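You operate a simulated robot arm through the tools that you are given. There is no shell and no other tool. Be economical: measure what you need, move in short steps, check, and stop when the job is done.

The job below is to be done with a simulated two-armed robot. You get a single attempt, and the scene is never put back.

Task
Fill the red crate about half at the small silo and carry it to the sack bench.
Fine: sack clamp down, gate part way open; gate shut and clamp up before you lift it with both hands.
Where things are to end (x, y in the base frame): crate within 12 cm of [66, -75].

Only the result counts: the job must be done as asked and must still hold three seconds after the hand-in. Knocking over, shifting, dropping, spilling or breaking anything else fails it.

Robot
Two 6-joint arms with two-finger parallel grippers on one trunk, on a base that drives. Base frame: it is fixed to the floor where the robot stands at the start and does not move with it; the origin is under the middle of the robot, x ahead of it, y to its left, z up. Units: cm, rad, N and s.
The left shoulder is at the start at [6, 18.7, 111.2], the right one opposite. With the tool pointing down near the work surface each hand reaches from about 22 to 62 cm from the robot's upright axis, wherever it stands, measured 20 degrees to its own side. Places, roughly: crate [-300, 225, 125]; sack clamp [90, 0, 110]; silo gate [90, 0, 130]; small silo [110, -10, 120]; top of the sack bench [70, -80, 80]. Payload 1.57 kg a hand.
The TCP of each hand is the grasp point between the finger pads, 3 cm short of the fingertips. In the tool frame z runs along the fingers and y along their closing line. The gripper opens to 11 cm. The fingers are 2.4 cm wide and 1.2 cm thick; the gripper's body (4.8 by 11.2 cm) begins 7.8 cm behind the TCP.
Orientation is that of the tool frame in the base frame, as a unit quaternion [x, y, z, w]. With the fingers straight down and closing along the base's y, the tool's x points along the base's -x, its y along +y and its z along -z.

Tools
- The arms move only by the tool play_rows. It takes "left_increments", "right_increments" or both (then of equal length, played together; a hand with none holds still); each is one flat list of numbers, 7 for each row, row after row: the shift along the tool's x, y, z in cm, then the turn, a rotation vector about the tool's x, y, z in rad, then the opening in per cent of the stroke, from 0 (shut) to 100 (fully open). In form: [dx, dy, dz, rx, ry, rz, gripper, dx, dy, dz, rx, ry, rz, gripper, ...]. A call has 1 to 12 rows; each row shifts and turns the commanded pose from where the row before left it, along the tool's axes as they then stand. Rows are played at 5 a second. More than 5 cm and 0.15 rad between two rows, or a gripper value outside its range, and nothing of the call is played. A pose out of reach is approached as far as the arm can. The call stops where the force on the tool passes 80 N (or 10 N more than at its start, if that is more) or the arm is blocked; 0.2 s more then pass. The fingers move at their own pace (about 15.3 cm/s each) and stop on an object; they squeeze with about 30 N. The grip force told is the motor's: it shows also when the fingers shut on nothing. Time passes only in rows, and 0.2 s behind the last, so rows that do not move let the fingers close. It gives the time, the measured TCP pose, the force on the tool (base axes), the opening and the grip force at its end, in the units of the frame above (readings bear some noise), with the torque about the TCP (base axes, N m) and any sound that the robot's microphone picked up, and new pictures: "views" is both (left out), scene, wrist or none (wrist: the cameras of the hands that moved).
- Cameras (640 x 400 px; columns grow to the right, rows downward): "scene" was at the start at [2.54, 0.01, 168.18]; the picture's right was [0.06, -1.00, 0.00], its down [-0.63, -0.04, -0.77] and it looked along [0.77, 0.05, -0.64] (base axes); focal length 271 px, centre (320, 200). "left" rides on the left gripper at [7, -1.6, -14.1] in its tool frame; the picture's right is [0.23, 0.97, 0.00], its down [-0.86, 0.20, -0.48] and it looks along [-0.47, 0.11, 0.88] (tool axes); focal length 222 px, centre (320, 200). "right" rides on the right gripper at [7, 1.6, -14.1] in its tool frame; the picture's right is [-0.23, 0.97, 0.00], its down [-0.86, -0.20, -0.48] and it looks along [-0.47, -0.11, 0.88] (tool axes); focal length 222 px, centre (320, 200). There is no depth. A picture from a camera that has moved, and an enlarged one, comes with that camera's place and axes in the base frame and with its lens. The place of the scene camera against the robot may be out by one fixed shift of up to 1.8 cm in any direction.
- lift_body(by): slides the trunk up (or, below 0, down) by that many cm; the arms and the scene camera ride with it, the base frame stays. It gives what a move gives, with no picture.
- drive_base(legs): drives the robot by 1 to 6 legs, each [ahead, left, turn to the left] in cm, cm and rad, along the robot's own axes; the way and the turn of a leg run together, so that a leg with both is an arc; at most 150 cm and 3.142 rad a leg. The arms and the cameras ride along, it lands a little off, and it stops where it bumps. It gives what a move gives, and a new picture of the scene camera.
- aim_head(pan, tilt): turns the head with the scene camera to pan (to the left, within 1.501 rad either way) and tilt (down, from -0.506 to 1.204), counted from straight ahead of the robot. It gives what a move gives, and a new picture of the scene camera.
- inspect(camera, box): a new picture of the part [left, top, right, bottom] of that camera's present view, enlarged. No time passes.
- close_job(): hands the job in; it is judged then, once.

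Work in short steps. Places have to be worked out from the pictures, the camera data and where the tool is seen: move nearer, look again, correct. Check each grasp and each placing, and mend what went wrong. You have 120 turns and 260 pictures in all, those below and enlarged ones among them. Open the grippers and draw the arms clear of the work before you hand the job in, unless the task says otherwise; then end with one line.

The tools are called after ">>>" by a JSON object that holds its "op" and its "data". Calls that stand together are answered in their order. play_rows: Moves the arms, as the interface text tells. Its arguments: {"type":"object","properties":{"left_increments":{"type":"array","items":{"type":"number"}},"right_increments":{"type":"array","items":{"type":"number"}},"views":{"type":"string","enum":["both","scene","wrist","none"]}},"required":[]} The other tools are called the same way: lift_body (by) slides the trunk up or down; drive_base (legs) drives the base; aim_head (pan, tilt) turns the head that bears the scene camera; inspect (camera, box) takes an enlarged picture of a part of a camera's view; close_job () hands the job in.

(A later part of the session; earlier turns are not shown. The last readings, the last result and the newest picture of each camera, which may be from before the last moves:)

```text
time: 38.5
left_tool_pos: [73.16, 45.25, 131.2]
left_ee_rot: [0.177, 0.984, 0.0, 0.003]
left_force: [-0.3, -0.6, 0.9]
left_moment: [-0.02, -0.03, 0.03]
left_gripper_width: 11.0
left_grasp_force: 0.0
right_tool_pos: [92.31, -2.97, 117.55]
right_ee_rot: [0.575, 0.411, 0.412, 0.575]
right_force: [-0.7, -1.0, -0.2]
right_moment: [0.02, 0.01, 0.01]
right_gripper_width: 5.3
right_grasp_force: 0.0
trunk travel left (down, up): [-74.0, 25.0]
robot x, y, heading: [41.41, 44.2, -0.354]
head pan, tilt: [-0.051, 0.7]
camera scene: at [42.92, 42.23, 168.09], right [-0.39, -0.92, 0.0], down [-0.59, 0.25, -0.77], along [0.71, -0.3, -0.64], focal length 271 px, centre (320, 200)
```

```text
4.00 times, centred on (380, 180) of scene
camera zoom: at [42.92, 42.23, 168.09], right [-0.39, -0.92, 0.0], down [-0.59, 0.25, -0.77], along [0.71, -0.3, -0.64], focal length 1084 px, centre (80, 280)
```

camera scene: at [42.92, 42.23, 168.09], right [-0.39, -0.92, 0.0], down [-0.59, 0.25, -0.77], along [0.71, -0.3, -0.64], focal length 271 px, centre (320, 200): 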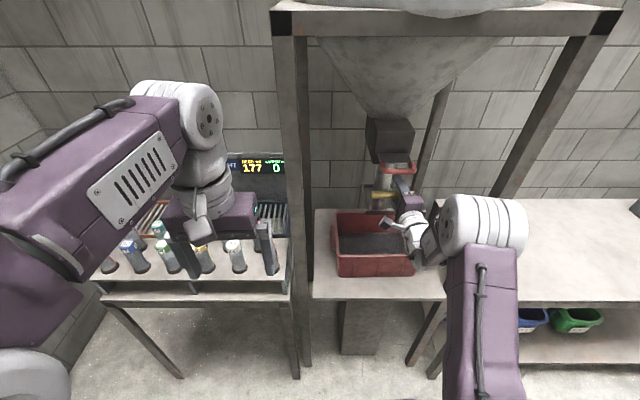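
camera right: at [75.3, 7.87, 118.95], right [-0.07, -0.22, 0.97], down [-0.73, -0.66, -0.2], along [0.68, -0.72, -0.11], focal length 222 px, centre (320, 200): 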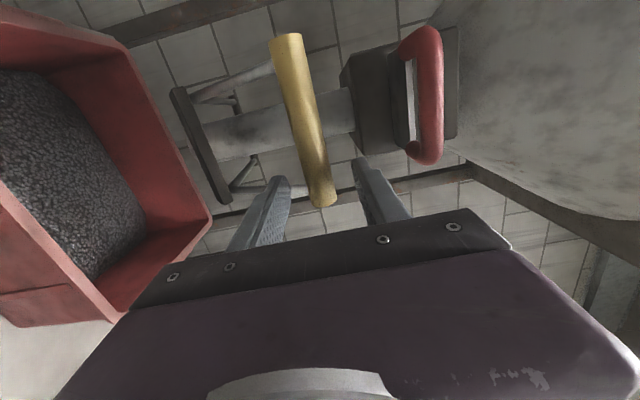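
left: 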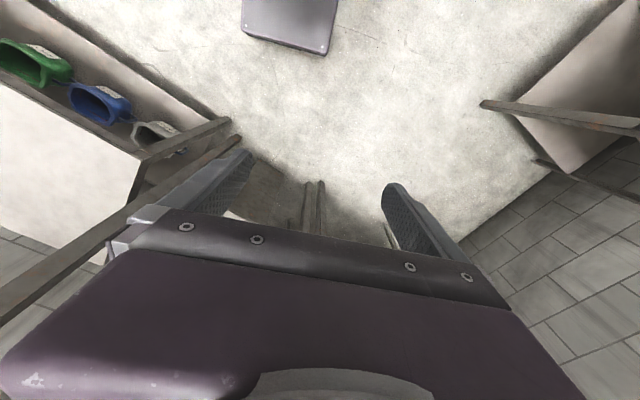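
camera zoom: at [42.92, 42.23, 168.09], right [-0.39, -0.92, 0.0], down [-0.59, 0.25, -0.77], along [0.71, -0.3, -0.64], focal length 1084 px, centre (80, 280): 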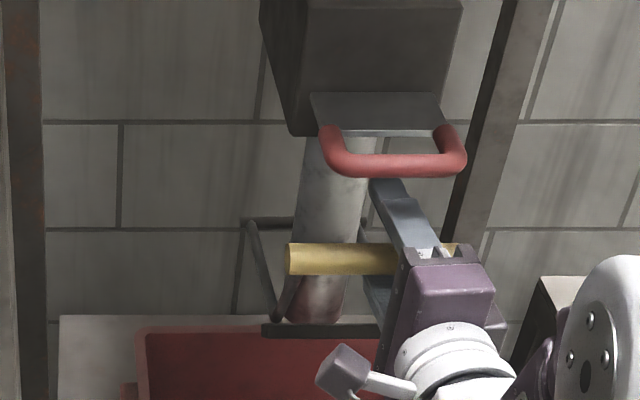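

The bar is inside the fork. I'll push it down gently in small steps while watching the force.

>>> {"op": "play_rows", "data": {"right_increments": [0, -1.2, 0, 0, 0, 0, 48, 0, -1.2, 0, 0, 0, 0, 48, 0, -1.2, 0, 0, 0, 0, 48], "views": "both"}}

>>> {"op": "inspect", "data": {"camera": "right", "box": [160, 20, 480, 240]}}

```text
time: 39.3
left_tool_pos: [73.61, 45.3, 131.26]
left_ee_rot: [0.177, 0.984, -0.002, 0.001]
left_force: [1.2, -0.1, -0.5]
left_moment: [-0.02, 0.0, 0.03]
left_gripper_width: 11.0
left_grasp_force: 0.1
right_tool_pos: [92.68, -2.99, 113.7]
right_ee_rot: [0.575, 0.414, 0.412, 0.573]
right_force: [-0.5, -0.4, 1.2]
right_moment: [0.01, 0.0, 0.0]
right_gripper_width: 5.37
right_grasp_force: 0.2
trunk travel left (down, up): [-74.0, 25.0]
robot x, y, heading: [41.34, 44.03, -0.352]
head pan, tilt: [-0.051, 0.7]
camera scene: at [43.59, 42.24, 168.07], right [-0.39, -0.92, 0.0], down [-0.59, 0.25, -0.76], along [0.7, -0.3, -0.64], focal length 271 px, centre (320, 200)
camera right: at [81.67, 8.15, 115.41], right [-0.07, -0.22, 0.97], down [-0.73, -0.66, -0.2], along [0.68, -0.72, -0.11], focal length 222 px, centre (320, 200)
```

scene: 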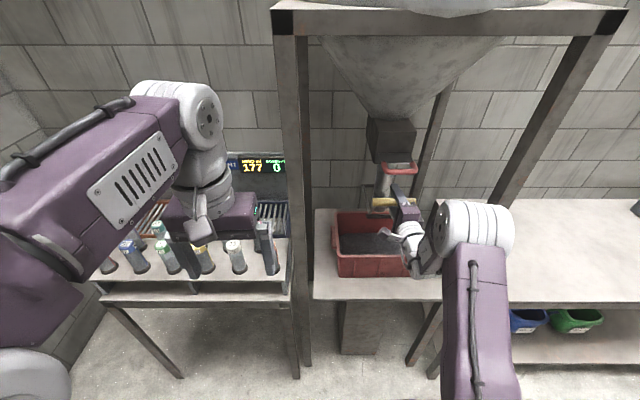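
right: 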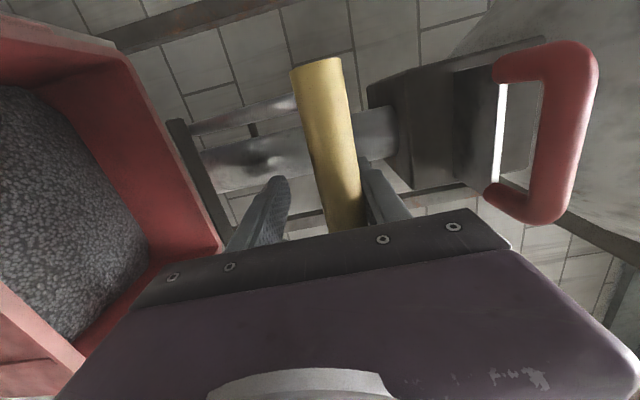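

```text
1.82 times, centred on (320, 130) of right
camera zoom: at [81.67, 8.15, 115.41], right [-0.07, -0.22, 0.97], down [-0.73, -0.66, -0.2], along [0.68, -0.72, -0.11], focal length 404 px, centre (320, 327)
```

zoom: 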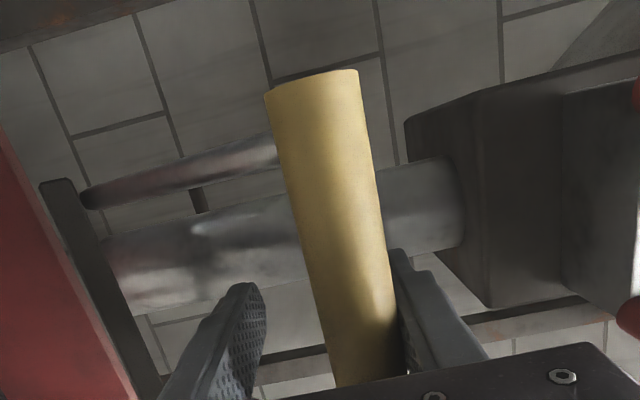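

The bar is now against the upper finger with very little force. I'll continue down.

>>> {"op": "play_rows", "data": {"right_increments": [0, -1.2, 0, 0, 0, 0, 48, 0, -1.2, 0, 0, 0, 0, 48, 0, -1.2, 0, 0, 0, 0, 48], "views": "wrist"}}

>>> {"op": "inspect", "data": {"camera": "scene", "box": [315, 130, 445, 230]}}

```text
time: 40.1
left_tool_pos: [73.55, 45.29, 131.17]
left_ee_rot: [0.176, 0.984, -0.001, 0.001]
left_force: [0.4, -0.3, -0.4]
left_moment: [-0.01, 0.02, -0.02]
left_gripper_width: 11.01
left_grasp_force: 0.0
right_tool_pos: [92.72, -3.23, 110.13]
right_ee_rot: [0.576, 0.414, 0.411, 0.573]
right_force: [0.2, -0.3, -0.7]
right_moment: [-0.02, -0.01, -0.02]
right_gripper_width: 5.29
right_grasp_force: 0.0
trunk travel left (down, up): [-74.0, 25.0]
robot x, y, heading: [40.99, 43.81, -0.355]
head pan, tilt: [-0.051, 0.7]
camera right: at [81.59, 7.89, 111.83], right [-0.07, -0.22, 0.97], down [-0.73, -0.66, -0.2], along [0.68, -0.72, -0.11], focal length 222 px, centre (320, 200)
```

right: 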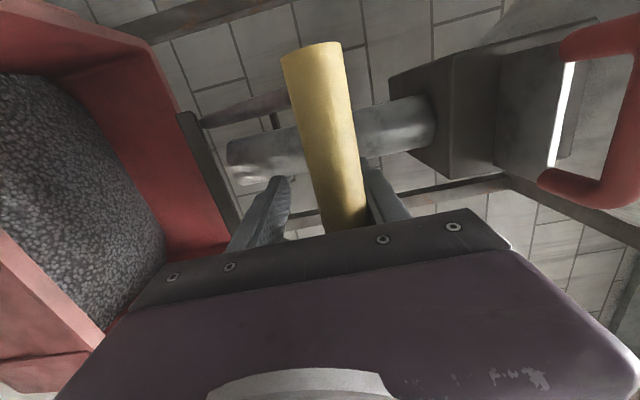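

```text
4.00 times, centred on (380, 180) of scene
camera zoom: at [43.49, 42.2, 168.07], right [-0.39, -0.92, 0.0], down [-0.59, 0.25, -0.76], along [0.7, -0.3, -0.64], focal length 1084 px, centre (80, 280)
```

zoom: 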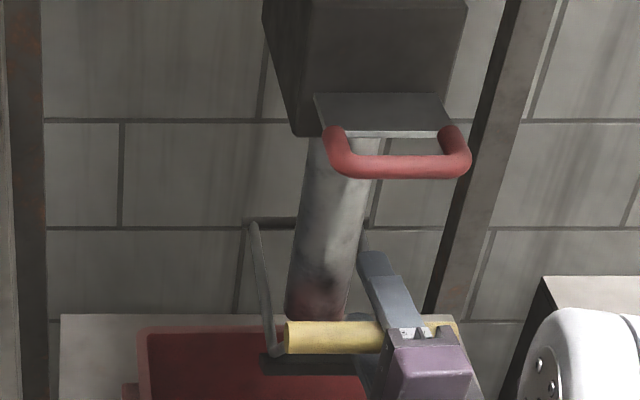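

The clamp bar follows freely. I'll keep pushing down until it meets a stop.

>>> {"op": "play_rows", "data": {"right_increments": [0, -1.2, 0, 0, 0, 0, 48, 0, -1.2, 0, 0, 0, 0, 48, 0, -1.2, 0, 0, 0, 0, 48], "views": "wrist"}}

>>> {"op": "inspect", "data": {"camera": "scene", "box": [315, 130, 445, 230]}}

```text
time: 40.9
left_tool_pos: [73.59, 45.35, 131.12]
left_ee_rot: [0.177, 0.984, -0.002, 0.0]
left_force: [-0.5, -0.2, 0.7]
left_moment: [0.01, 0.01, -0.02]
left_gripper_width: 11.0
left_grasp_force: 0.1
right_tool_pos: [92.54, -3.22, 106.39]
right_ee_rot: [0.575, 0.415, 0.412, 0.572]
right_force: [0.4, 0.5, 0.4]
right_moment: [0.03, -0.01, 0.0]
right_gripper_width: 5.3
right_grasp_force: 0.0
trunk travel left (down, up): [-74.0, 25.0]
robot x, y, heading: [41.18, 43.7, -0.355]
head pan, tilt: [-0.051, 0.7]
camera right: at [81.42, 8.01, 108.14], right [-0.07, -0.22, 0.97], down [-0.73, -0.66, -0.2], along [0.69, -0.72, -0.11], focal length 222 px, centre (320, 200)
```

right: 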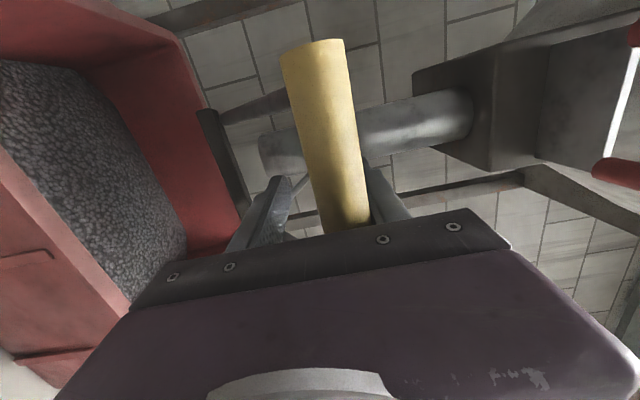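

```text
4.00 times, centred on (380, 180) of scene
camera zoom: at [43.5, 42.2, 168.08], right [-0.39, -0.92, 0.0], down [-0.59, 0.25, -0.76], along [0.7, -0.3, -0.64], focal length 1084 px, centre (80, 280)
```

zoom: 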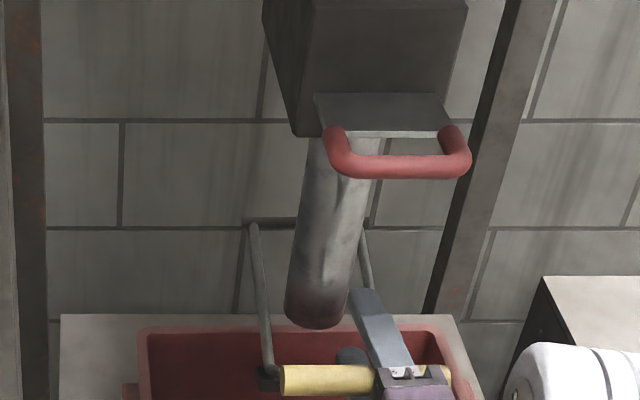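

It keeps moving freely, with the hinge at the rear. I'll go down further carefully, keeping the hand body above the crate rim at z 93.

>>> {"op": "play_rows", "data": {"right_increments": [0, -1.1, 0, 0, 0, 0, 48, 0, -1.1, 0, 0, 0, 0, 48, 0, -1.1, 0, 0, 0, 0, 48], "views": "wrist"}}

>>> {"op": "inspect", "data": {"camera": "scene", "box": [315, 140, 445, 260]}}

```text
time: 41.7
left_tool_pos: [73.52, 45.31, 131.12]
left_ee_rot: [0.176, 0.984, -0.001, 0.002]
left_force: [0.6, 0.0, -0.5]
left_moment: [-0.02, 0.02, 0.0]
left_gripper_width: 11.0
left_grasp_force: 0.0
right_tool_pos: [92.47, -3.35, 103.25]
right_ee_rot: [0.575, 0.414, 0.412, 0.573]
right_force: [-0.3, 1.1, 0.9]
right_moment: [-0.01, 0.01, 0.02]
right_gripper_width: 5.27
right_grasp_force: 0.0
trunk travel left (down, up): [-74.0, 25.0]
robot x, y, heading: [41.2, 44.33, -0.355]
head pan, tilt: [-0.051, 0.7]
camera right: at [81.38, 7.88, 104.95], right [-0.07, -0.22, 0.97], down [-0.73, -0.66, -0.2], along [0.68, -0.72, -0.11], focal length 222 px, centre (320, 200)
```

right: 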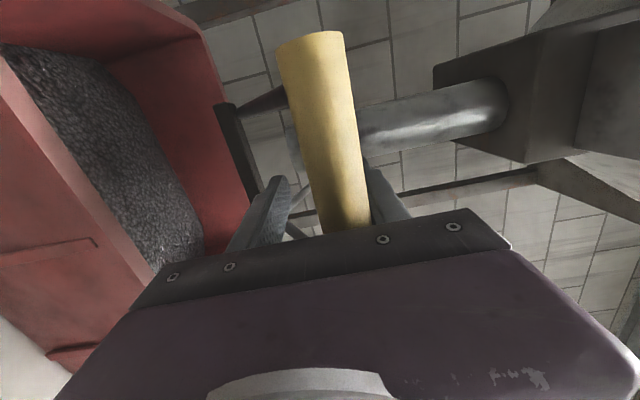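

```text
3.33 times, centred on (380, 200) of scene
camera zoom: at [43.5, 42.21, 168.08], right [-0.39, -0.92, 0.0], down [-0.59, 0.25, -0.76], along [0.7, -0.3, -0.64], focal length 903 px, centre (120, 200)
```

zoom: 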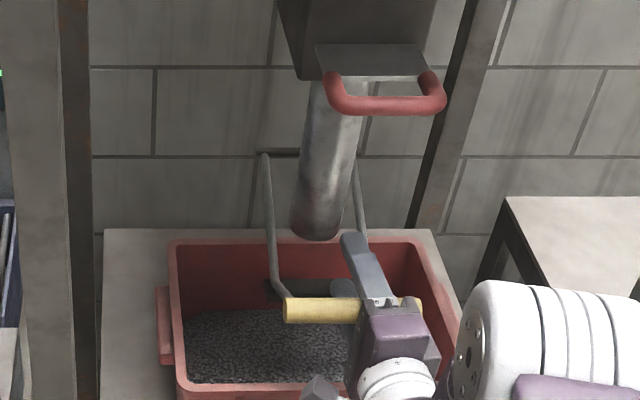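

The clamp frame now hangs in front of the spout with the bar near z 105. I'll press a little further to find the end stop.

>>> {"op": "play_rows", "data": {"right_increments": [0, -1, 0, 0, 0, 0, 48, 0, -1, 0, 0, 0, 0, 48, 0, -1, 0, 0, 0, 0, 48], "views": "wrist"}}

>>> {"op": "inspect", "data": {"camera": "scene", "box": [315, 140, 445, 260]}}

```text
time: 42.5
left_tool_pos: [73.64, 45.37, 131.27]
left_ee_rot: [0.177, 0.984, -0.001, 0.001]
left_force: [-0.5, -0.4, 0.4]
left_moment: [-0.01, -0.01, -0.01]
left_gripper_width: 10.96
left_grasp_force: 0.1
right_tool_pos: [92.65, -3.13, 100.17]
right_ee_rot: [0.575, 0.415, 0.413, 0.572]
right_force: [0.0, 0.5, -0.5]
right_moment: [-0.01, 0.0, 0.03]
right_gripper_width: 5.28
right_grasp_force: 0.0
trunk travel left (down, up): [-74.0, 25.0]
robot x, y, heading: [41.03, 43.83, -0.353]
head pan, tilt: [-0.051, 0.7]
camera right: at [81.49, 7.94, 101.91], right [-0.07, -0.22, 0.97], down [-0.72, -0.66, -0.2], along [0.69, -0.72, -0.11], focal length 222 px, centre (320, 200)
```

right: 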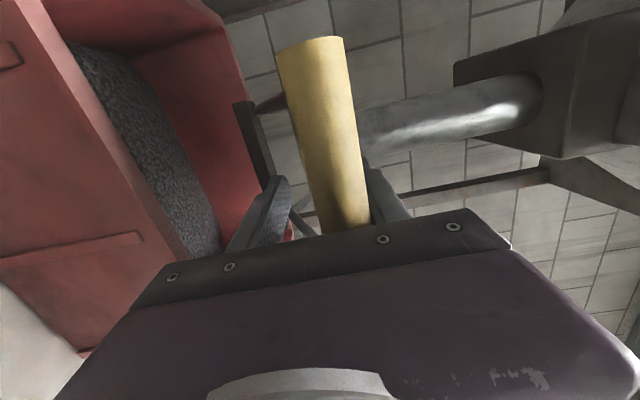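

```text
3.33 times, centred on (380, 200) of scene
camera zoom: at [43.51, 42.2, 168.08], right [-0.39, -0.92, 0.0], down [-0.59, 0.25, -0.76], along [0.7, -0.3, -0.64], focal length 903 px, centre (120, 200)
```

zoom: 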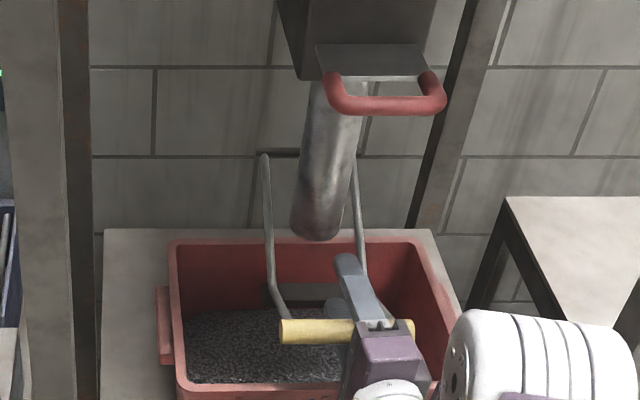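

Still no stop. The lower finger is at z 96, so I'll go 1.5 cm more.

>>> {"op": "play_rows", "data": {"right_increments": [0, -0.8, 0, 0, 0, 0, 40, 0, -0.7, 0, 0, 0, 0, 40], "views": "wrist"}}

>>> {"op": "inspect", "data": {"camera": "scene", "box": [315, 140, 445, 260]}}

```text
time: 43.1
left_tool_pos: [73.42, 45.46, 131.0]
left_ee_rot: [0.177, 0.984, 0.0, 0.0]
left_force: [0.2, -0.7, -0.2]
left_moment: [0.0, 0.02, -0.01]
left_gripper_width: 11.0
left_grasp_force: 0.1
right_tool_pos: [92.6, -3.04, 98.72]
right_ee_rot: [0.574, 0.414, 0.414, 0.573]
right_force: [1.3, -1.0, 3.6]
right_moment: [0.14, 0.26, 0.01]
right_gripper_width: 4.81
right_grasp_force: 2.2
trunk travel left (down, up): [-74.0, 25.0]
robot x, y, heading: [41.3, 44.07, -0.355]
head pan, tilt: [-0.051, 0.7]
camera right: at [81.47, 7.97, 100.44], right [-0.07, -0.22, 0.97], down [-0.72, -0.66, -0.2], along [0.69, -0.72, -0.11], focal length 222 px, centre (320, 200)
```

right: 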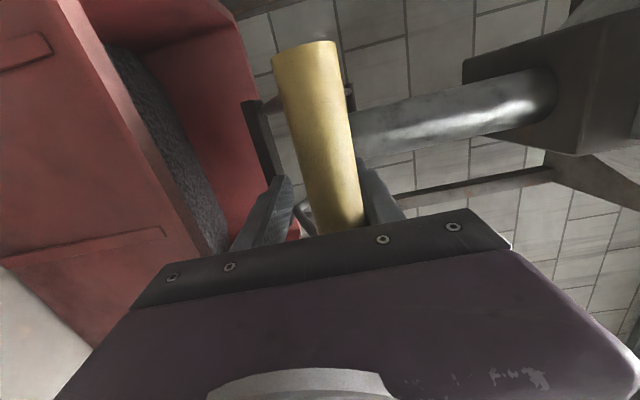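

```text
3.33 times, centred on (380, 200) of scene
camera zoom: at [43.46, 42.26, 168.09], right [-0.39, -0.92, 0.0], down [-0.59, 0.25, -0.77], along [0.7, -0.3, -0.64], focal length 903 px, centre (120, 200)
```

zoom: 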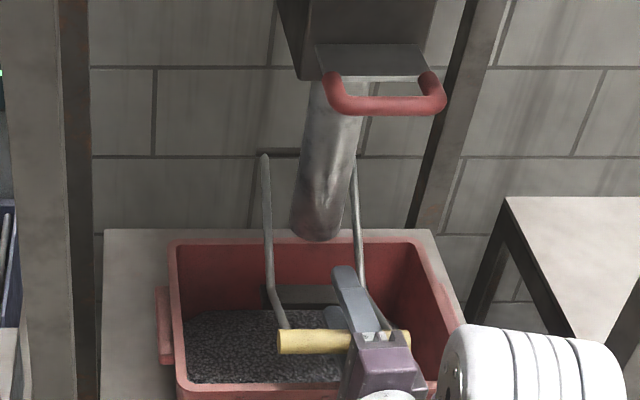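

There is now 3.6 N upward and the fingers are touching something, so a stop may be near. I'll re-open the fork slightly and press 1 cm more to feel it.

>>> {"op": "play_rows", "data": {"right_increments": [0, -0.5, 0, 0, 0, 0, 48, 0, -0.5, 0, 0, 0, 0, 48], "views": "none"}}

>>> {"op": "inspect", "data": {"camera": "scene", "box": [315, 140, 445, 260]}}

```text
time: 43.7
left_tool_pos: [73.61, 45.46, 131.19]
left_ee_rot: [0.177, 0.984, -0.002, 0.0]
left_force: [-0.3, -0.1, -1.6]
left_moment: [-0.01, 0.0, 0.01]
left_gripper_width: 10.99
left_grasp_force: 0.1
right_tool_pos: [92.69, -3.19, 98.06]
right_ee_rot: [0.572, 0.415, 0.414, 0.574]
right_force: [4.7, -2.2, 11.0]
right_moment: [0.38, 0.63, -0.01]
right_gripper_width: 6.3
right_grasp_force: 6.2
trunk travel left (down, up): [-74.0, 25.0]
robot x, y, heading: [41.26, 44.02, -0.351]
head pan, tilt: [-0.051, 0.7]
```

```text
3.33 times, centred on (380, 200) of scene
camera zoom: at [43.45, 42.31, 168.1], right [-0.39, -0.92, 0.0], down [-0.59, 0.25, -0.77], along [0.7, -0.3, -0.64], focal length 903 px, centre (120, 200)
```

zoom: 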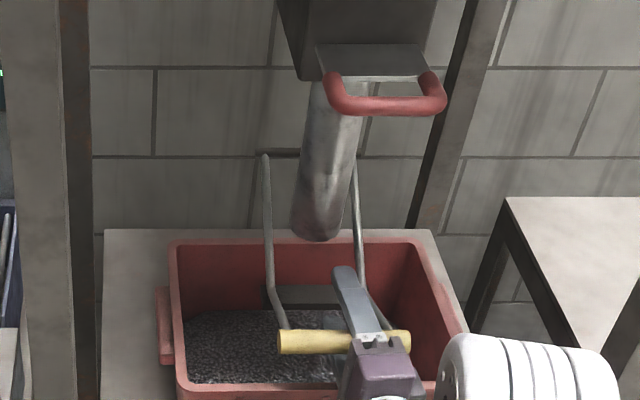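

The clamp bar is at its stop (11 N). I'll ease up 1.2 cm, back the fork straight out, and check that the clamp stays down.

>>> {"op": "play_rows", "data": {"right_increments": [0, 0.6, 0, 0, 0, 0, 52, 0, 0.6, 0, 0, 0, 0, 52, 0, 0, -2.5, 0, 0, 0, 52, 0, 0, -2.5, 0, 0, 0, 52, 0, 0, -3, 0, 0, 0, 52, 0, 0, -3, 0, 0, 0, 52], "views": "both"}}

>>> {"op": "inspect", "data": {"camera": "scene", "box": [315, 140, 445, 260]}}

```text
time: 45.1
left_tool_pos: [73.57, 45.45, 131.3]
left_ee_rot: [0.177, 0.984, -0.001, 0.0]
left_force: [-0.6, 0.3, -0.1]
left_moment: [0.0, -0.02, 0.03]
left_gripper_width: 11.03
left_grasp_force: 0.0
right_tool_pos: [82.24, 0.56, 98.93]
right_ee_rot: [0.576, 0.412, 0.411, 0.574]
right_force: [-0.1, -0.5, -0.5]
right_moment: [0.05, 0.0, -0.01]
right_gripper_width: 5.73
right_grasp_force: 0.0
trunk travel left (down, up): [-74.0, 25.0]
robot x, y, heading: [41.24, 43.78, -0.357]
head pan, tilt: [-0.051, 0.7]
camera scene: at [43.4, 42.22, 168.08], right [-0.39, -0.92, 0.0], down [-0.59, 0.25, -0.77], along [0.7, -0.3, -0.64], focal length 271 px, centre (320, 200)
camera right: at [71.19, 11.79, 100.66], right [-0.07, -0.22, 0.97], down [-0.73, -0.65, -0.2], along [0.68, -0.72, -0.11], focal length 222 px, centre (320, 200)
```

scene: 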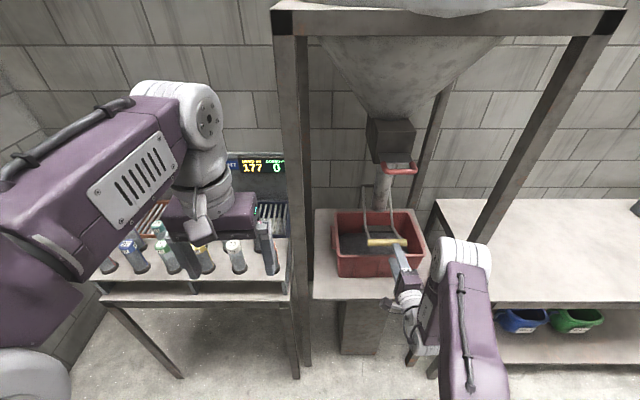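
right: 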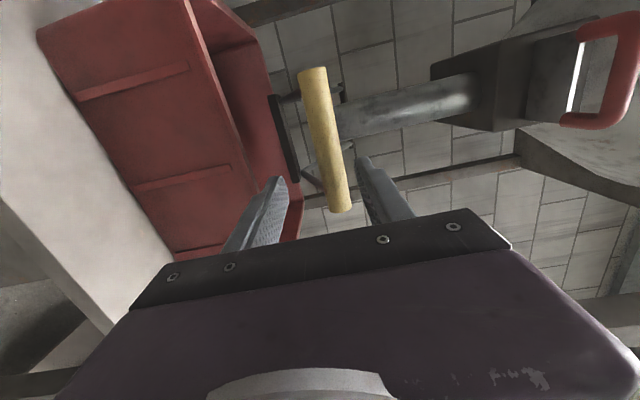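

```text
3.33 times, centred on (380, 200) of scene
camera zoom: at [43.4, 42.22, 168.08], right [-0.39, -0.92, 0.0], down [-0.59, 0.25, -0.77], along [0.7, -0.3, -0.64], focal length 903 px, centre (120, 200)
```

zoom: 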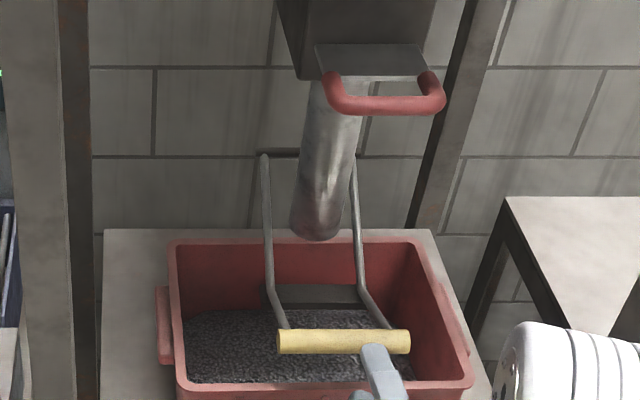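

The clamp is down, stays there, and the crate is undisturbed. Now I'll raise the hand to the gate handle's height, keeping in front of it.

>>> {"op": "play_rows", "data": {"right_increments": [0, 4.5, -0.5, 0, 0, 0, 52, 0, 4.5, -0.5, 0, 0, 0, 52, 0, 4.5, 0, 0, 0, 0, 52, 0, 4.5, 0, 0, 0, 0, 52, 0, 4.5, 0, 0, 0, 0, 52, 0, 4.5, 0, 0, 0, 0, 52], "views": "both"}}

>>> {"op": "inspect", "data": {"camera": "right", "box": [160, 20, 480, 240]}}

```text
time: 46.5
left_tool_pos: [73.5, 45.5, 131.14]
left_ee_rot: [0.177, 0.984, -0.001, 0.001]
left_force: [0.9, 0.3, -0.4]
left_moment: [0.02, -0.04, -0.01]
left_gripper_width: 11.0
left_grasp_force: 0.1
right_tool_pos: [81.21, 0.92, 126.19]
right_ee_rot: [0.576, 0.413, 0.411, 0.573]
right_force: [-0.1, 0.3, 0.5]
right_moment: [-0.03, 0.01, 0.0]
right_gripper_width: 5.72
right_grasp_force: 0.1
trunk travel left (down, up): [-74.0, 25.0]
robot x, y, heading: [41.39, 43.72, -0.356]
head pan, tilt: [-0.051, 0.7]
camera scene: at [43.34, 42.37, 168.07], right [-0.39, -0.92, 0.0], down [-0.59, 0.25, -0.77], along [0.7, -0.3, -0.64], focal length 271 px, centre (320, 200)
camera right: at [70.24, 12.07, 127.88], right [-0.07, -0.22, 0.97], down [-0.73, -0.65, -0.2], along [0.68, -0.72, -0.11], focal length 222 px, centre (320, 200)
```

scene: 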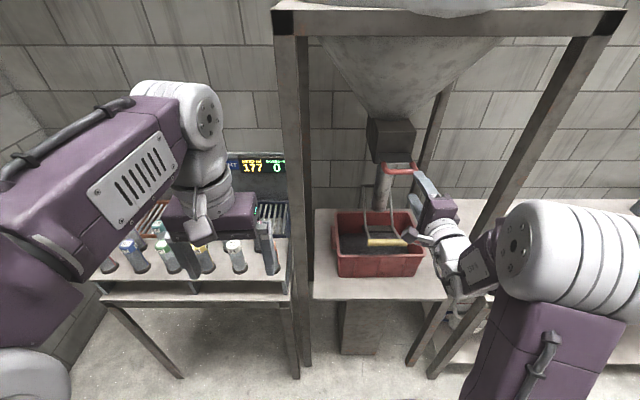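
right: 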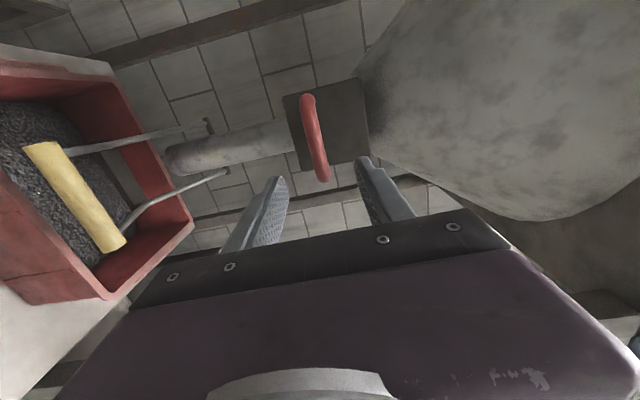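

```text
1.82 times, centred on (320, 130) of right
camera zoom: at [70.24, 12.07, 127.88], right [-0.07, -0.22, 0.97], down [-0.73, -0.65, -0.2], along [0.68, -0.72, -0.11], focal length 404 px, centre (320, 327)
```

zoom: 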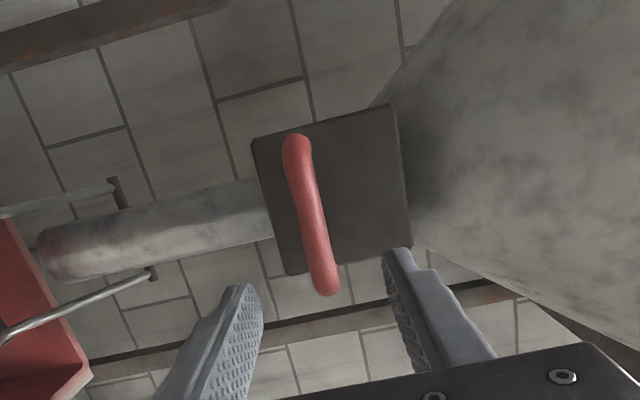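

The red handle is centred between the fingers at about z 126, around 9.5 cm ahead. I'll open the fingers a bit and advance.

>>> {"op": "play_rows", "data": {"right_increments": [0.8, 0, 2.5, 0, 0, 0, 60, 0.8, 0, 2.5, 0, 0, 0, 60, 0.8, 0, 2.5, 0, 0, 0, 60], "views": "none"}}

>>> {"op": "inspect", "data": {"camera": "right", "box": [160, 20, 480, 240]}}

>>> {"op": "inspect", "data": {"camera": "scene", "box": [335, 110, 465, 210]}}

```text
time: 47.3
left_tool_pos: [73.63, 45.28, 131.22]
left_ee_rot: [0.177, 0.984, -0.001, 0.0]
left_force: [0.1, 0.0, 0.6]
left_moment: [0.0, 0.0, 0.0]
left_gripper_width: 10.97
left_grasp_force: 0.0
right_tool_pos: [89.22, 0.53, 126.07]
right_ee_rot: [0.575, 0.416, 0.413, 0.571]
right_force: [0.4, 0.0, 0.8]
right_moment: [0.0, -0.02, 0.02]
right_gripper_width: 6.62
right_grasp_force: 0.1
trunk travel left (down, up): [-74.0, 25.0]
robot x, y, heading: [41.46, 43.78, -0.358]
head pan, tilt: [-0.051, 0.7]
```

```text
1.82 times, centred on (320, 130) of right
camera zoom: at [78.13, 11.62, 127.73], right [-0.06, -0.22, 0.97], down [-0.72, -0.66, -0.2], along [0.69, -0.72, -0.11], focal length 404 px, centre (320, 327)
```

zoom: 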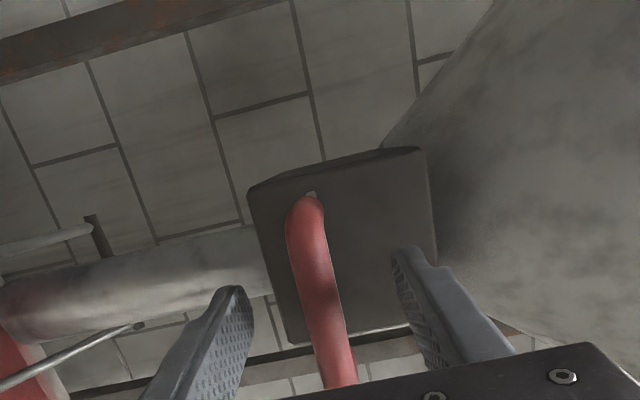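

```text
4.00 times, centred on (400, 160) of scene
camera zoom: at [43.58, 42.18, 168.07], right [-0.39, -0.92, 0.0], down [-0.59, 0.25, -0.76], along [0.7, -0.3, -0.64], focal length 1084 px, centre (0, 360)
```

zoom: 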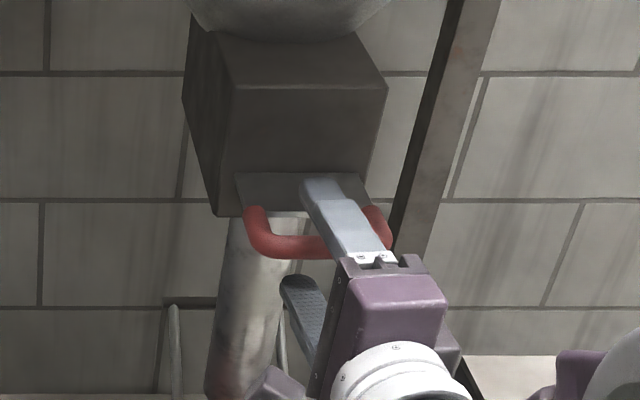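

The bar passes between the fingers right at the TCP. I'll close the gripper on it.

>>> {"op": "play_rows", "data": {"right_increments": [0, 0.3, 0, 0, 0, 0, 30, 0, 0, 0, 0, 0, 0, 10, 0, 0, 0, 0, 0, 0, 0, 0, 0, 0, 0, 0, 0, 0], "views": "none"}}

>>> {"op": "inspect", "data": {"camera": "right", "box": [160, 20, 480, 240]}}

>>> {"op": "inspect", "data": {"camera": "scene", "box": [315, 120, 445, 280]}}

```text
time: 48.3
left_tool_pos: [73.61, 45.37, 131.11]
left_ee_rot: [0.177, 0.984, -0.001, 0.0]
left_force: [1.0, 0.6, -0.5]
left_moment: [0.01, 0.0, 0.0]
left_gripper_width: 11.02
left_grasp_force: 0.0
right_tool_pos: [89.23, 0.54, 126.0]
right_ee_rot: [0.576, 0.417, 0.412, 0.57]
right_force: [-4.9, 3.5, -14.8]
right_moment: [0.06, 0.17, 0.01]
right_gripper_width: 1.55
right_grasp_force: 31.8
trunk travel left (down, up): [-74.0, 25.0]
robot x, y, heading: [40.78, 44.09, -0.354]
head pan, tilt: [-0.051, 0.7]
```

```text
1.82 times, centred on (320, 130) of right
camera zoom: at [78.05, 11.68, 127.83], right [-0.06, -0.22, 0.97], down [-0.73, -0.66, -0.19], along [0.69, -0.72, -0.12], focal length 404 px, centre (320, 327)
```

zoom: 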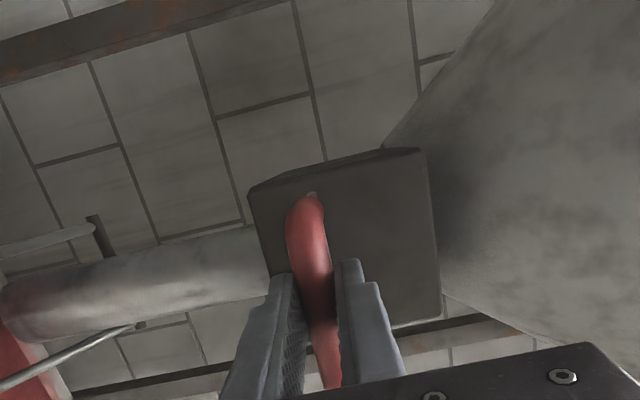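

```text
2.50 times, centred on (380, 200) of scene
camera zoom: at [43.56, 42.15, 168.06], right [-0.39, -0.92, 0.0], down [-0.59, 0.25, -0.76], along [0.7, -0.3, -0.64], focal length 677 px, centre (170, 200)
```

zoom: 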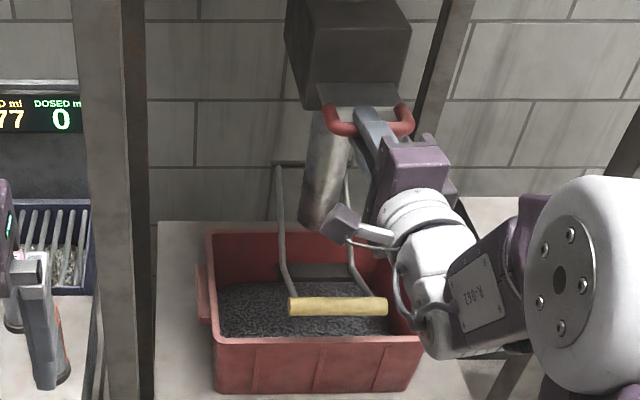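

The handle is firmly gripped. I'll relax the vertical strain and pull the gate about 2 cm, then look at the flow; time stands still between calls.

>>> {"op": "play_rows", "data": {"right_increments": [0, -0.4, 0, 0, 0, 0, 0, 0, 0, -1, 0, 0, 0, 0, 0, 0, -1, 0, 0, 0, 0], "views": "none"}}

>>> {"op": "inspect", "data": {"camera": "scene", "box": [315, 120, 445, 280]}}

```text
time: 49.1
left_tool_pos: [73.66, 45.39, 131.16]
left_ee_rot: [0.178, 0.984, -0.001, 0.001]
left_force: [0.2, -1.2, 0.1]
left_moment: [-0.01, 0.01, 0.0]
left_gripper_width: 11.01
left_grasp_force: 0.0
right_tool_pos: [87.51, 1.31, 126.01]
right_ee_rot: [0.575, 0.414, 0.412, 0.573]
right_force: [0.1, 3.4, -1.9]
right_moment: [0.17, 0.01, 0.89]
right_gripper_width: 1.54
right_grasp_force: 30.9
trunk travel left (down, up): [-74.0, 25.0]
robot x, y, heading: [41.1, 43.84, -0.356]
head pan, tilt: [-0.051, 0.7]
```

```text
2.50 times, centred on (380, 200) of scene
camera zoom: at [43.52, 42.31, 168.08], right [-0.39, -0.92, 0.0], down [-0.59, 0.25, -0.77], along [0.7, -0.3, -0.64], focal length 677 px, centre (170, 200)
```

zoom: 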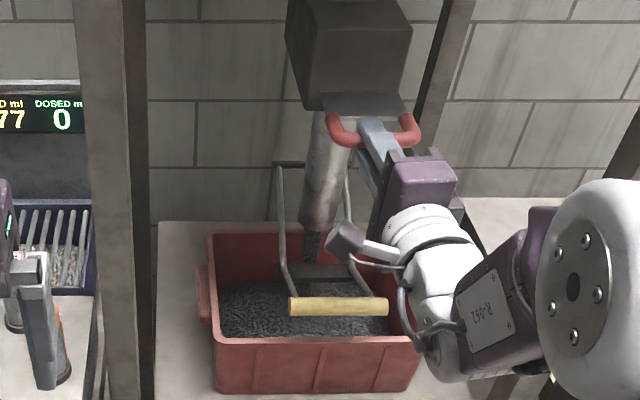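

Granulate is now flowing from the spout into the crate. I'll hold for about 1 s and look again.

>>> {"op": "play_rows", "data": {"right_increments": [0, 0, 0, 0, 0, 0, 0, 0, 0, 0, 0, 0, 0, 0, 0, 0, 0, 0, 0, 0, 0, 0, 0, 0, 0, 0, 0, 0], "views": "none"}}

>>> {"op": "inspect", "data": {"camera": "scene", "box": [325, 190, 435, 280]}}

```text
time: 50.1
left_tool_pos: [73.56, 45.46, 131.12]
left_ee_rot: [0.176, 0.984, -0.001, 0.001]
left_force: [-0.7, -0.2, -1.0]
left_moment: [-0.02, 0.0, -0.04]
left_gripper_width: 10.99
left_grasp_force: 0.2
right_tool_pos: [87.28, 1.41, 126.12]
right_ee_rot: [0.575, 0.414, 0.411, 0.574]
right_force: [3.1, 3.4, 3.9]
right_moment: [0.08, -0.1, 0.39]
right_gripper_width: 1.57
right_grasp_force: 31.3
trunk travel left (down, up): [-74.0, 25.0]
robot x, y, heading: [41.08, 44.09, -0.353]
head pan, tilt: [-0.051, 0.7]
```

```text
4.44 times, centred on (380, 235) of scene
camera zoom: at [43.52, 42.38, 168.08], right [-0.39, -0.92, 0.0], down [-0.59, 0.25, -0.77], along [0.7, -0.3, -0.64], focal length 1204 px, centre (53, 44)
```

zoom: 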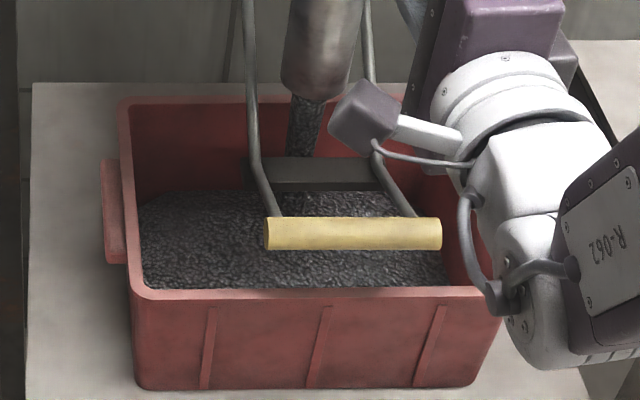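

The level at the back wall is now about 28% (row 190 in this zoom); half should put it near row 167. I'll hold for 2 s more.

>>> {"op": "play_rows", "data": {"right_increments": [0, 0, 0, 0, 0, 0, 0, 0, 0, 0, 0, 0, 0, 0, 0, 0, 0, 0, 0, 0, 0, 0, 0, 0, 0, 0, 0, 0, 0, 0, 0, 0, 0, 0, 0, 0, 0, 0, 0, 0, 0, 0, 0, 0, 0, 0, 0, 0, 0, 0, 0, 0, 0, 0, 0, 0], "views": "none"}}

>>> {"op": "inspect", "data": {"camera": "scene", "box": [325, 190, 435, 280]}}

```text
time: 51.9
left_tool_pos: [73.5, 45.43, 131.28]
left_ee_rot: [0.177, 0.984, -0.002, 0.001]
left_force: [-0.4, 0.0, 0.2]
left_moment: [0.02, 0.01, -0.03]
left_gripper_width: 10.99
left_grasp_force: 0.0
right_tool_pos: [87.32, 1.46, 125.9]
right_ee_rot: [0.574, 0.414, 0.412, 0.574]
right_force: [1.0, 1.5, 8.3]
right_moment: [0.04, -0.19, -0.09]
right_gripper_width: 1.56
right_grasp_force: 31.3
trunk travel left (down, up): [-74.0, 25.0]
robot x, y, heading: [41.43, 43.88, -0.355]
head pan, tilt: [-0.051, 0.7]
```

```text
4.44 times, centred on (380, 235) of scene
camera zoom: at [43.41, 42.41, 168.08], right [-0.39, -0.92, 0.0], down [-0.59, 0.25, -0.77], along [0.7, -0.3, -0.64], focal length 1204 px, centre (53, 44)
```

zoom: 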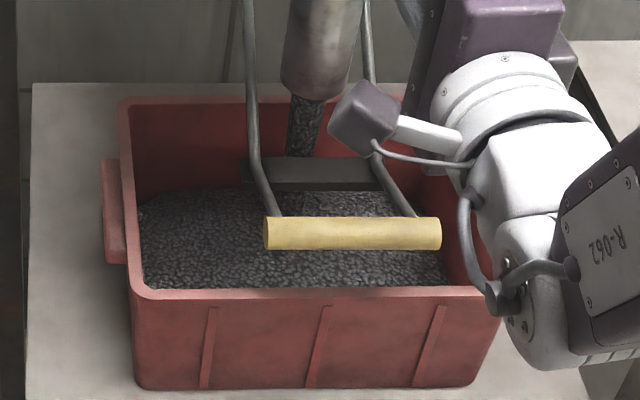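

The level rises slowly, about 1-2 rows in 2 s. I'll hold another 5 s in two calls.

>>> {"op": "play_rows", "data": {"right_increments": [0, 0, 0, 0, 0, 0, 0, 0, 0, 0, 0, 0, 0, 0, 0, 0, 0, 0, 0, 0, 0, 0, 0, 0, 0, 0, 0, 0, 0, 0, 0, 0, 0, 0, 0, 0, 0, 0, 0, 0, 0, 0, 0, 0, 0, 0, 0, 0, 0, 0, 0, 0, 0, 0, 0, 0, 0, 0, 0, 0, 0, 0, 0, 0, 0, 0, 0, 0, 0, 0, 0, 0, 0, 0, 0, 0, 0, 0, 0, 0, 0, 0, 0, 0], "views": "none"}}

>>> {"op": "inspect", "data": {"camera": "scene", "box": [325, 190, 435, 280]}}

>>> {"op": "play_rows", "data": {"right_increments": [0, 0, 0, 0, 0, 0, 0, 0, 0, 0, 0, 0, 0, 0, 0, 0, 0, 0, 0, 0, 0, 0, 0, 0, 0, 0, 0, 0, 0, 0, 0, 0, 0, 0, 0, 0, 0, 0, 0, 0, 0, 0, 0, 0, 0, 0, 0, 0, 0, 0, 0, 0, 0, 0, 0, 0, 0, 0, 0, 0, 0, 0, 0, 0, 0, 0, 0, 0, 0, 0, 0, 0, 0, 0, 0, 0, 0, 0, 0, 0, 0, 0, 0, 0], "views": "none"}}

>>> {"op": "inspect", "data": {"camera": "scene", "box": [325, 190, 435, 280]}}

```text
time: 54.5
left_tool_pos: [73.58, 45.46, 131.25]
left_ee_rot: [0.178, 0.984, -0.002, 0.001]
left_force: [0.6, -0.9, 0.1]
left_moment: [0.03, 0.01, -0.01]
left_gripper_width: 11.0
left_grasp_force: 0.0
right_tool_pos: [87.17, 1.34, 126.01]
right_ee_rot: [0.574, 0.414, 0.412, 0.573]
right_force: [0.1, 1.5, 9.9]
right_moment: [0.0, -0.15, 0.04]
right_gripper_width: 1.57
right_grasp_force: 31.4
trunk travel left (down, up): [-74.0, 25.0]
robot x, y, heading: [41.04, 44.16, -0.355]
head pan, tilt: [-0.051, 0.7]
```

```text
4.44 times, centred on (380, 235) of scene
camera zoom: at [43.38, 42.42, 168.08], right [-0.39, -0.92, 0.0], down [-0.59, 0.25, -0.77], along [0.7, -0.3, -0.64], focal length 1204 px, centre (53, 44)
```

zoom: 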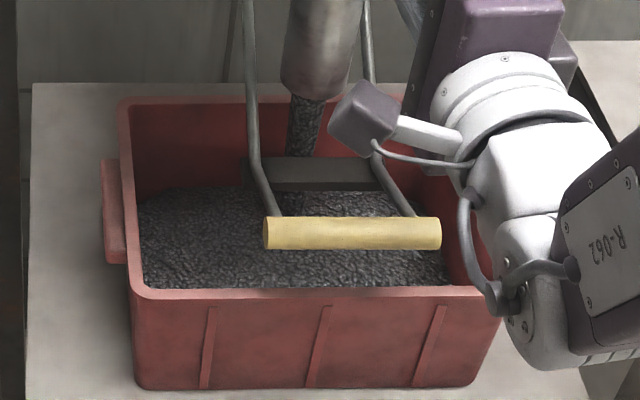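

```text
time: 57.1
left_tool_pos: [73.44, 45.52, 131.16]
left_ee_rot: [0.177, 0.984, -0.001, 0.001]
left_force: [0.2, 0.7, 0.7]
left_moment: [0.0, 0.0, 0.01]
left_gripper_width: 10.99
left_grasp_force: 0.1
right_tool_pos: [87.22, 1.4, 125.9]
right_ee_rot: [0.574, 0.414, 0.413, 0.573]
right_force: [0.7, 1.7, 8.7]
right_moment: [0.06, -0.17, 0.06]
right_gripper_width: 1.56
right_grasp_force: 31.0
trunk travel left (down, up): [-74.0, 25.0]
robot x, y, heading: [41.54, 43.88, -0.354]
head pan, tilt: [-0.051, 0.7]
```

```text
4.44 times, centred on (380, 235) of scene
camera zoom: at [43.38, 42.42, 168.08], right [-0.39, -0.92, 0.0], down [-0.59, 0.25, -0.77], along [0.7, -0.3, -0.64], focal length 1204 px, centre (53, 44)
```

zoom: 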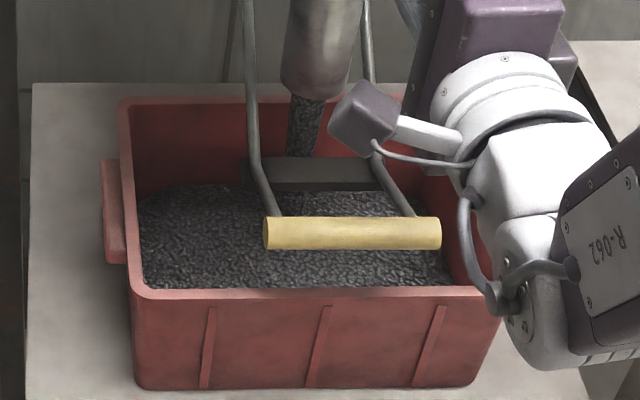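

The rise is slow (about 5 rows in 7 s) and clean. I'll open the gate 1 cm further and watch.

>>> {"op": "play_rows", "data": {"right_increments": [0, 0, -1, 0, 0, 0, 0, 0, 0, 0, 0, 0, 0, 0, 0, 0, 0, 0, 0, 0, 0, 0, 0, 0, 0, 0, 0, 0, 0, 0, 0, 0, 0, 0, 0, 0, 0, 0, 0, 0, 0, 0, 0, 0, 0, 0, 0, 0, 0, 0, 0, 0, 0, 0, 0, 0, 0, 0, 0, 0, 0, 0, 0], "views": "none"}}

>>> {"op": "inspect", "data": {"camera": "scene", "box": [325, 190, 435, 280]}}

```text
time: 59.1
left_tool_pos: [73.42, 45.66, 131.07]
left_ee_rot: [0.177, 0.984, -0.002, 0.002]
left_force: [-0.3, 0.5, -0.2]
left_moment: [-0.02, -0.02, 0.03]
left_gripper_width: 11.01
left_grasp_force: 0.0
right_tool_pos: [86.5, 1.76, 126.02]
right_ee_rot: [0.574, 0.413, 0.411, 0.575]
right_force: [1.3, 2.8, 15.3]
right_moment: [0.04, -0.22, -0.09]
right_gripper_width: 1.57
right_grasp_force: 31.3
trunk travel left (down, up): [-74.0, 25.0]
robot x, y, heading: [41.41, 43.99, -0.353]
head pan, tilt: [-0.051, 0.7]
```

```text
4.44 times, centred on (380, 235) of scene
camera zoom: at [43.3, 42.52, 168.08], right [-0.39, -0.92, 0.0], down [-0.59, 0.25, -0.77], along [0.7, -0.3, -0.64], focal length 1204 px, centre (53, 44)
```

zoom: 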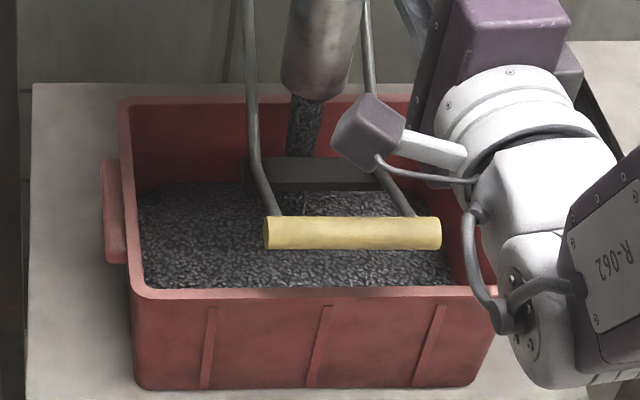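

The rate is faster now (row about 182). I'll continue 2.4 s at a time, easing the vertical strain slightly.

>>> {"op": "play_rows", "data": {"right_increments": [0, 0.3, 0, 0, 0, 0, 0, 0, 0, 0, 0, 0, 0, 0, 0, 0, 0, 0, 0, 0, 0, 0, 0, 0, 0, 0, 0, 0, 0, 0, 0, 0, 0, 0, 0, 0, 0, 0, 0, 0, 0, 0, 0, 0, 0, 0, 0, 0, 0, 0, 0, 0, 0, 0, 0, 0, 0, 0, 0, 0, 0, 0, 0, 0, 0, 0, 0, 0, 0, 0, 0, 0, 0, 0, 0, 0, 0, 0, 0, 0, 0, 0, 0, 0], "views": "none"}}

>>> {"op": "inspect", "data": {"camera": "scene", "box": [325, 190, 435, 280]}}

>>> {"op": "play_rows", "data": {"right_increments": [0, 0, 0, 0, 0, 0, 0, 0, 0, 0, 0, 0, 0, 0, 0, 0, 0, 0, 0, 0, 0, 0, 0, 0, 0, 0, 0, 0, 0, 0, 0, 0, 0, 0, 0, 0, 0, 0, 0, 0, 0, 0, 0, 0, 0, 0, 0, 0, 0, 0, 0, 0, 0, 0, 0, 0], "views": "none"}}

>>> {"op": "inspect", "data": {"camera": "scene", "box": [325, 190, 435, 280]}}

```text
time: 61.7
left_tool_pos: [73.63, 45.45, 131.22]
left_ee_rot: [0.177, 0.984, -0.001, 0.001]
left_force: [-0.7, 0.3, -0.3]
left_moment: [-0.05, 0.03, -0.01]
left_gripper_width: 10.99
left_grasp_force: 0.0
right_tool_pos: [86.6, 1.72, 125.9]
right_ee_rot: [0.576, 0.415, 0.411, 0.572]
right_force: [0.5, 4.3, -5.1]
right_moment: [0.1, 0.09, 0.08]
right_gripper_width: 1.55
right_grasp_force: 31.5
trunk travel left (down, up): [-74.0, 25.0]
robot x, y, heading: [41.23, 43.89, -0.357]
head pan, tilt: [-0.051, 0.7]
```

```text
4.44 times, centred on (380, 235) of scene
camera zoom: at [43.59, 42.3, 168.07], right [-0.39, -0.92, 0.0], down [-0.59, 0.25, -0.76], along [0.7, -0.3, -0.64], focal length 1204 px, centre (53, 44)
```

zoom: 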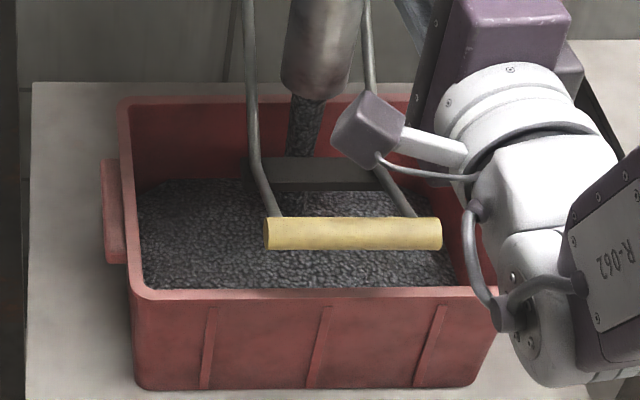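

```text
time: 63.5
left_tool_pos: [73.68, 45.42, 131.14]
left_ee_rot: [0.177, 0.984, -0.001, 0.001]
left_force: [0.3, -0.2, -0.3]
left_moment: [0.0, -0.01, -0.01]
left_gripper_width: 11.02
left_grasp_force: 0.1
right_tool_pos: [86.63, 1.69, 126.05]
right_ee_rot: [0.576, 0.414, 0.41, 0.573]
right_force: [0.6, 3.9, -6.9]
right_moment: [0.1, 0.03, 0.12]
right_gripper_width: 1.55
right_grasp_force: 31.5
trunk travel left (down, up): [-74.0, 25.0]
robot x, y, heading: [41.34, 44.08, -0.352]
head pan, tilt: [-0.051, 0.7]
```

```text
4.44 times, centred on (380, 235) of scene
camera zoom: at [43.64, 42.29, 168.07], right [-0.39, -0.92, 0.0], down [-0.59, 0.25, -0.76], along [0.7, -0.3, -0.64], focal length 1204 px, centre (53, 44)
```

zoom: 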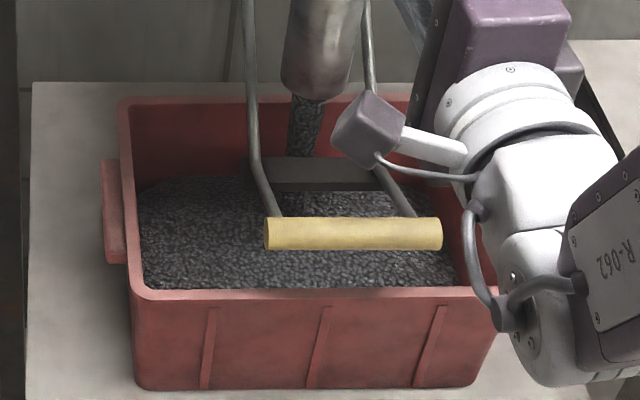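

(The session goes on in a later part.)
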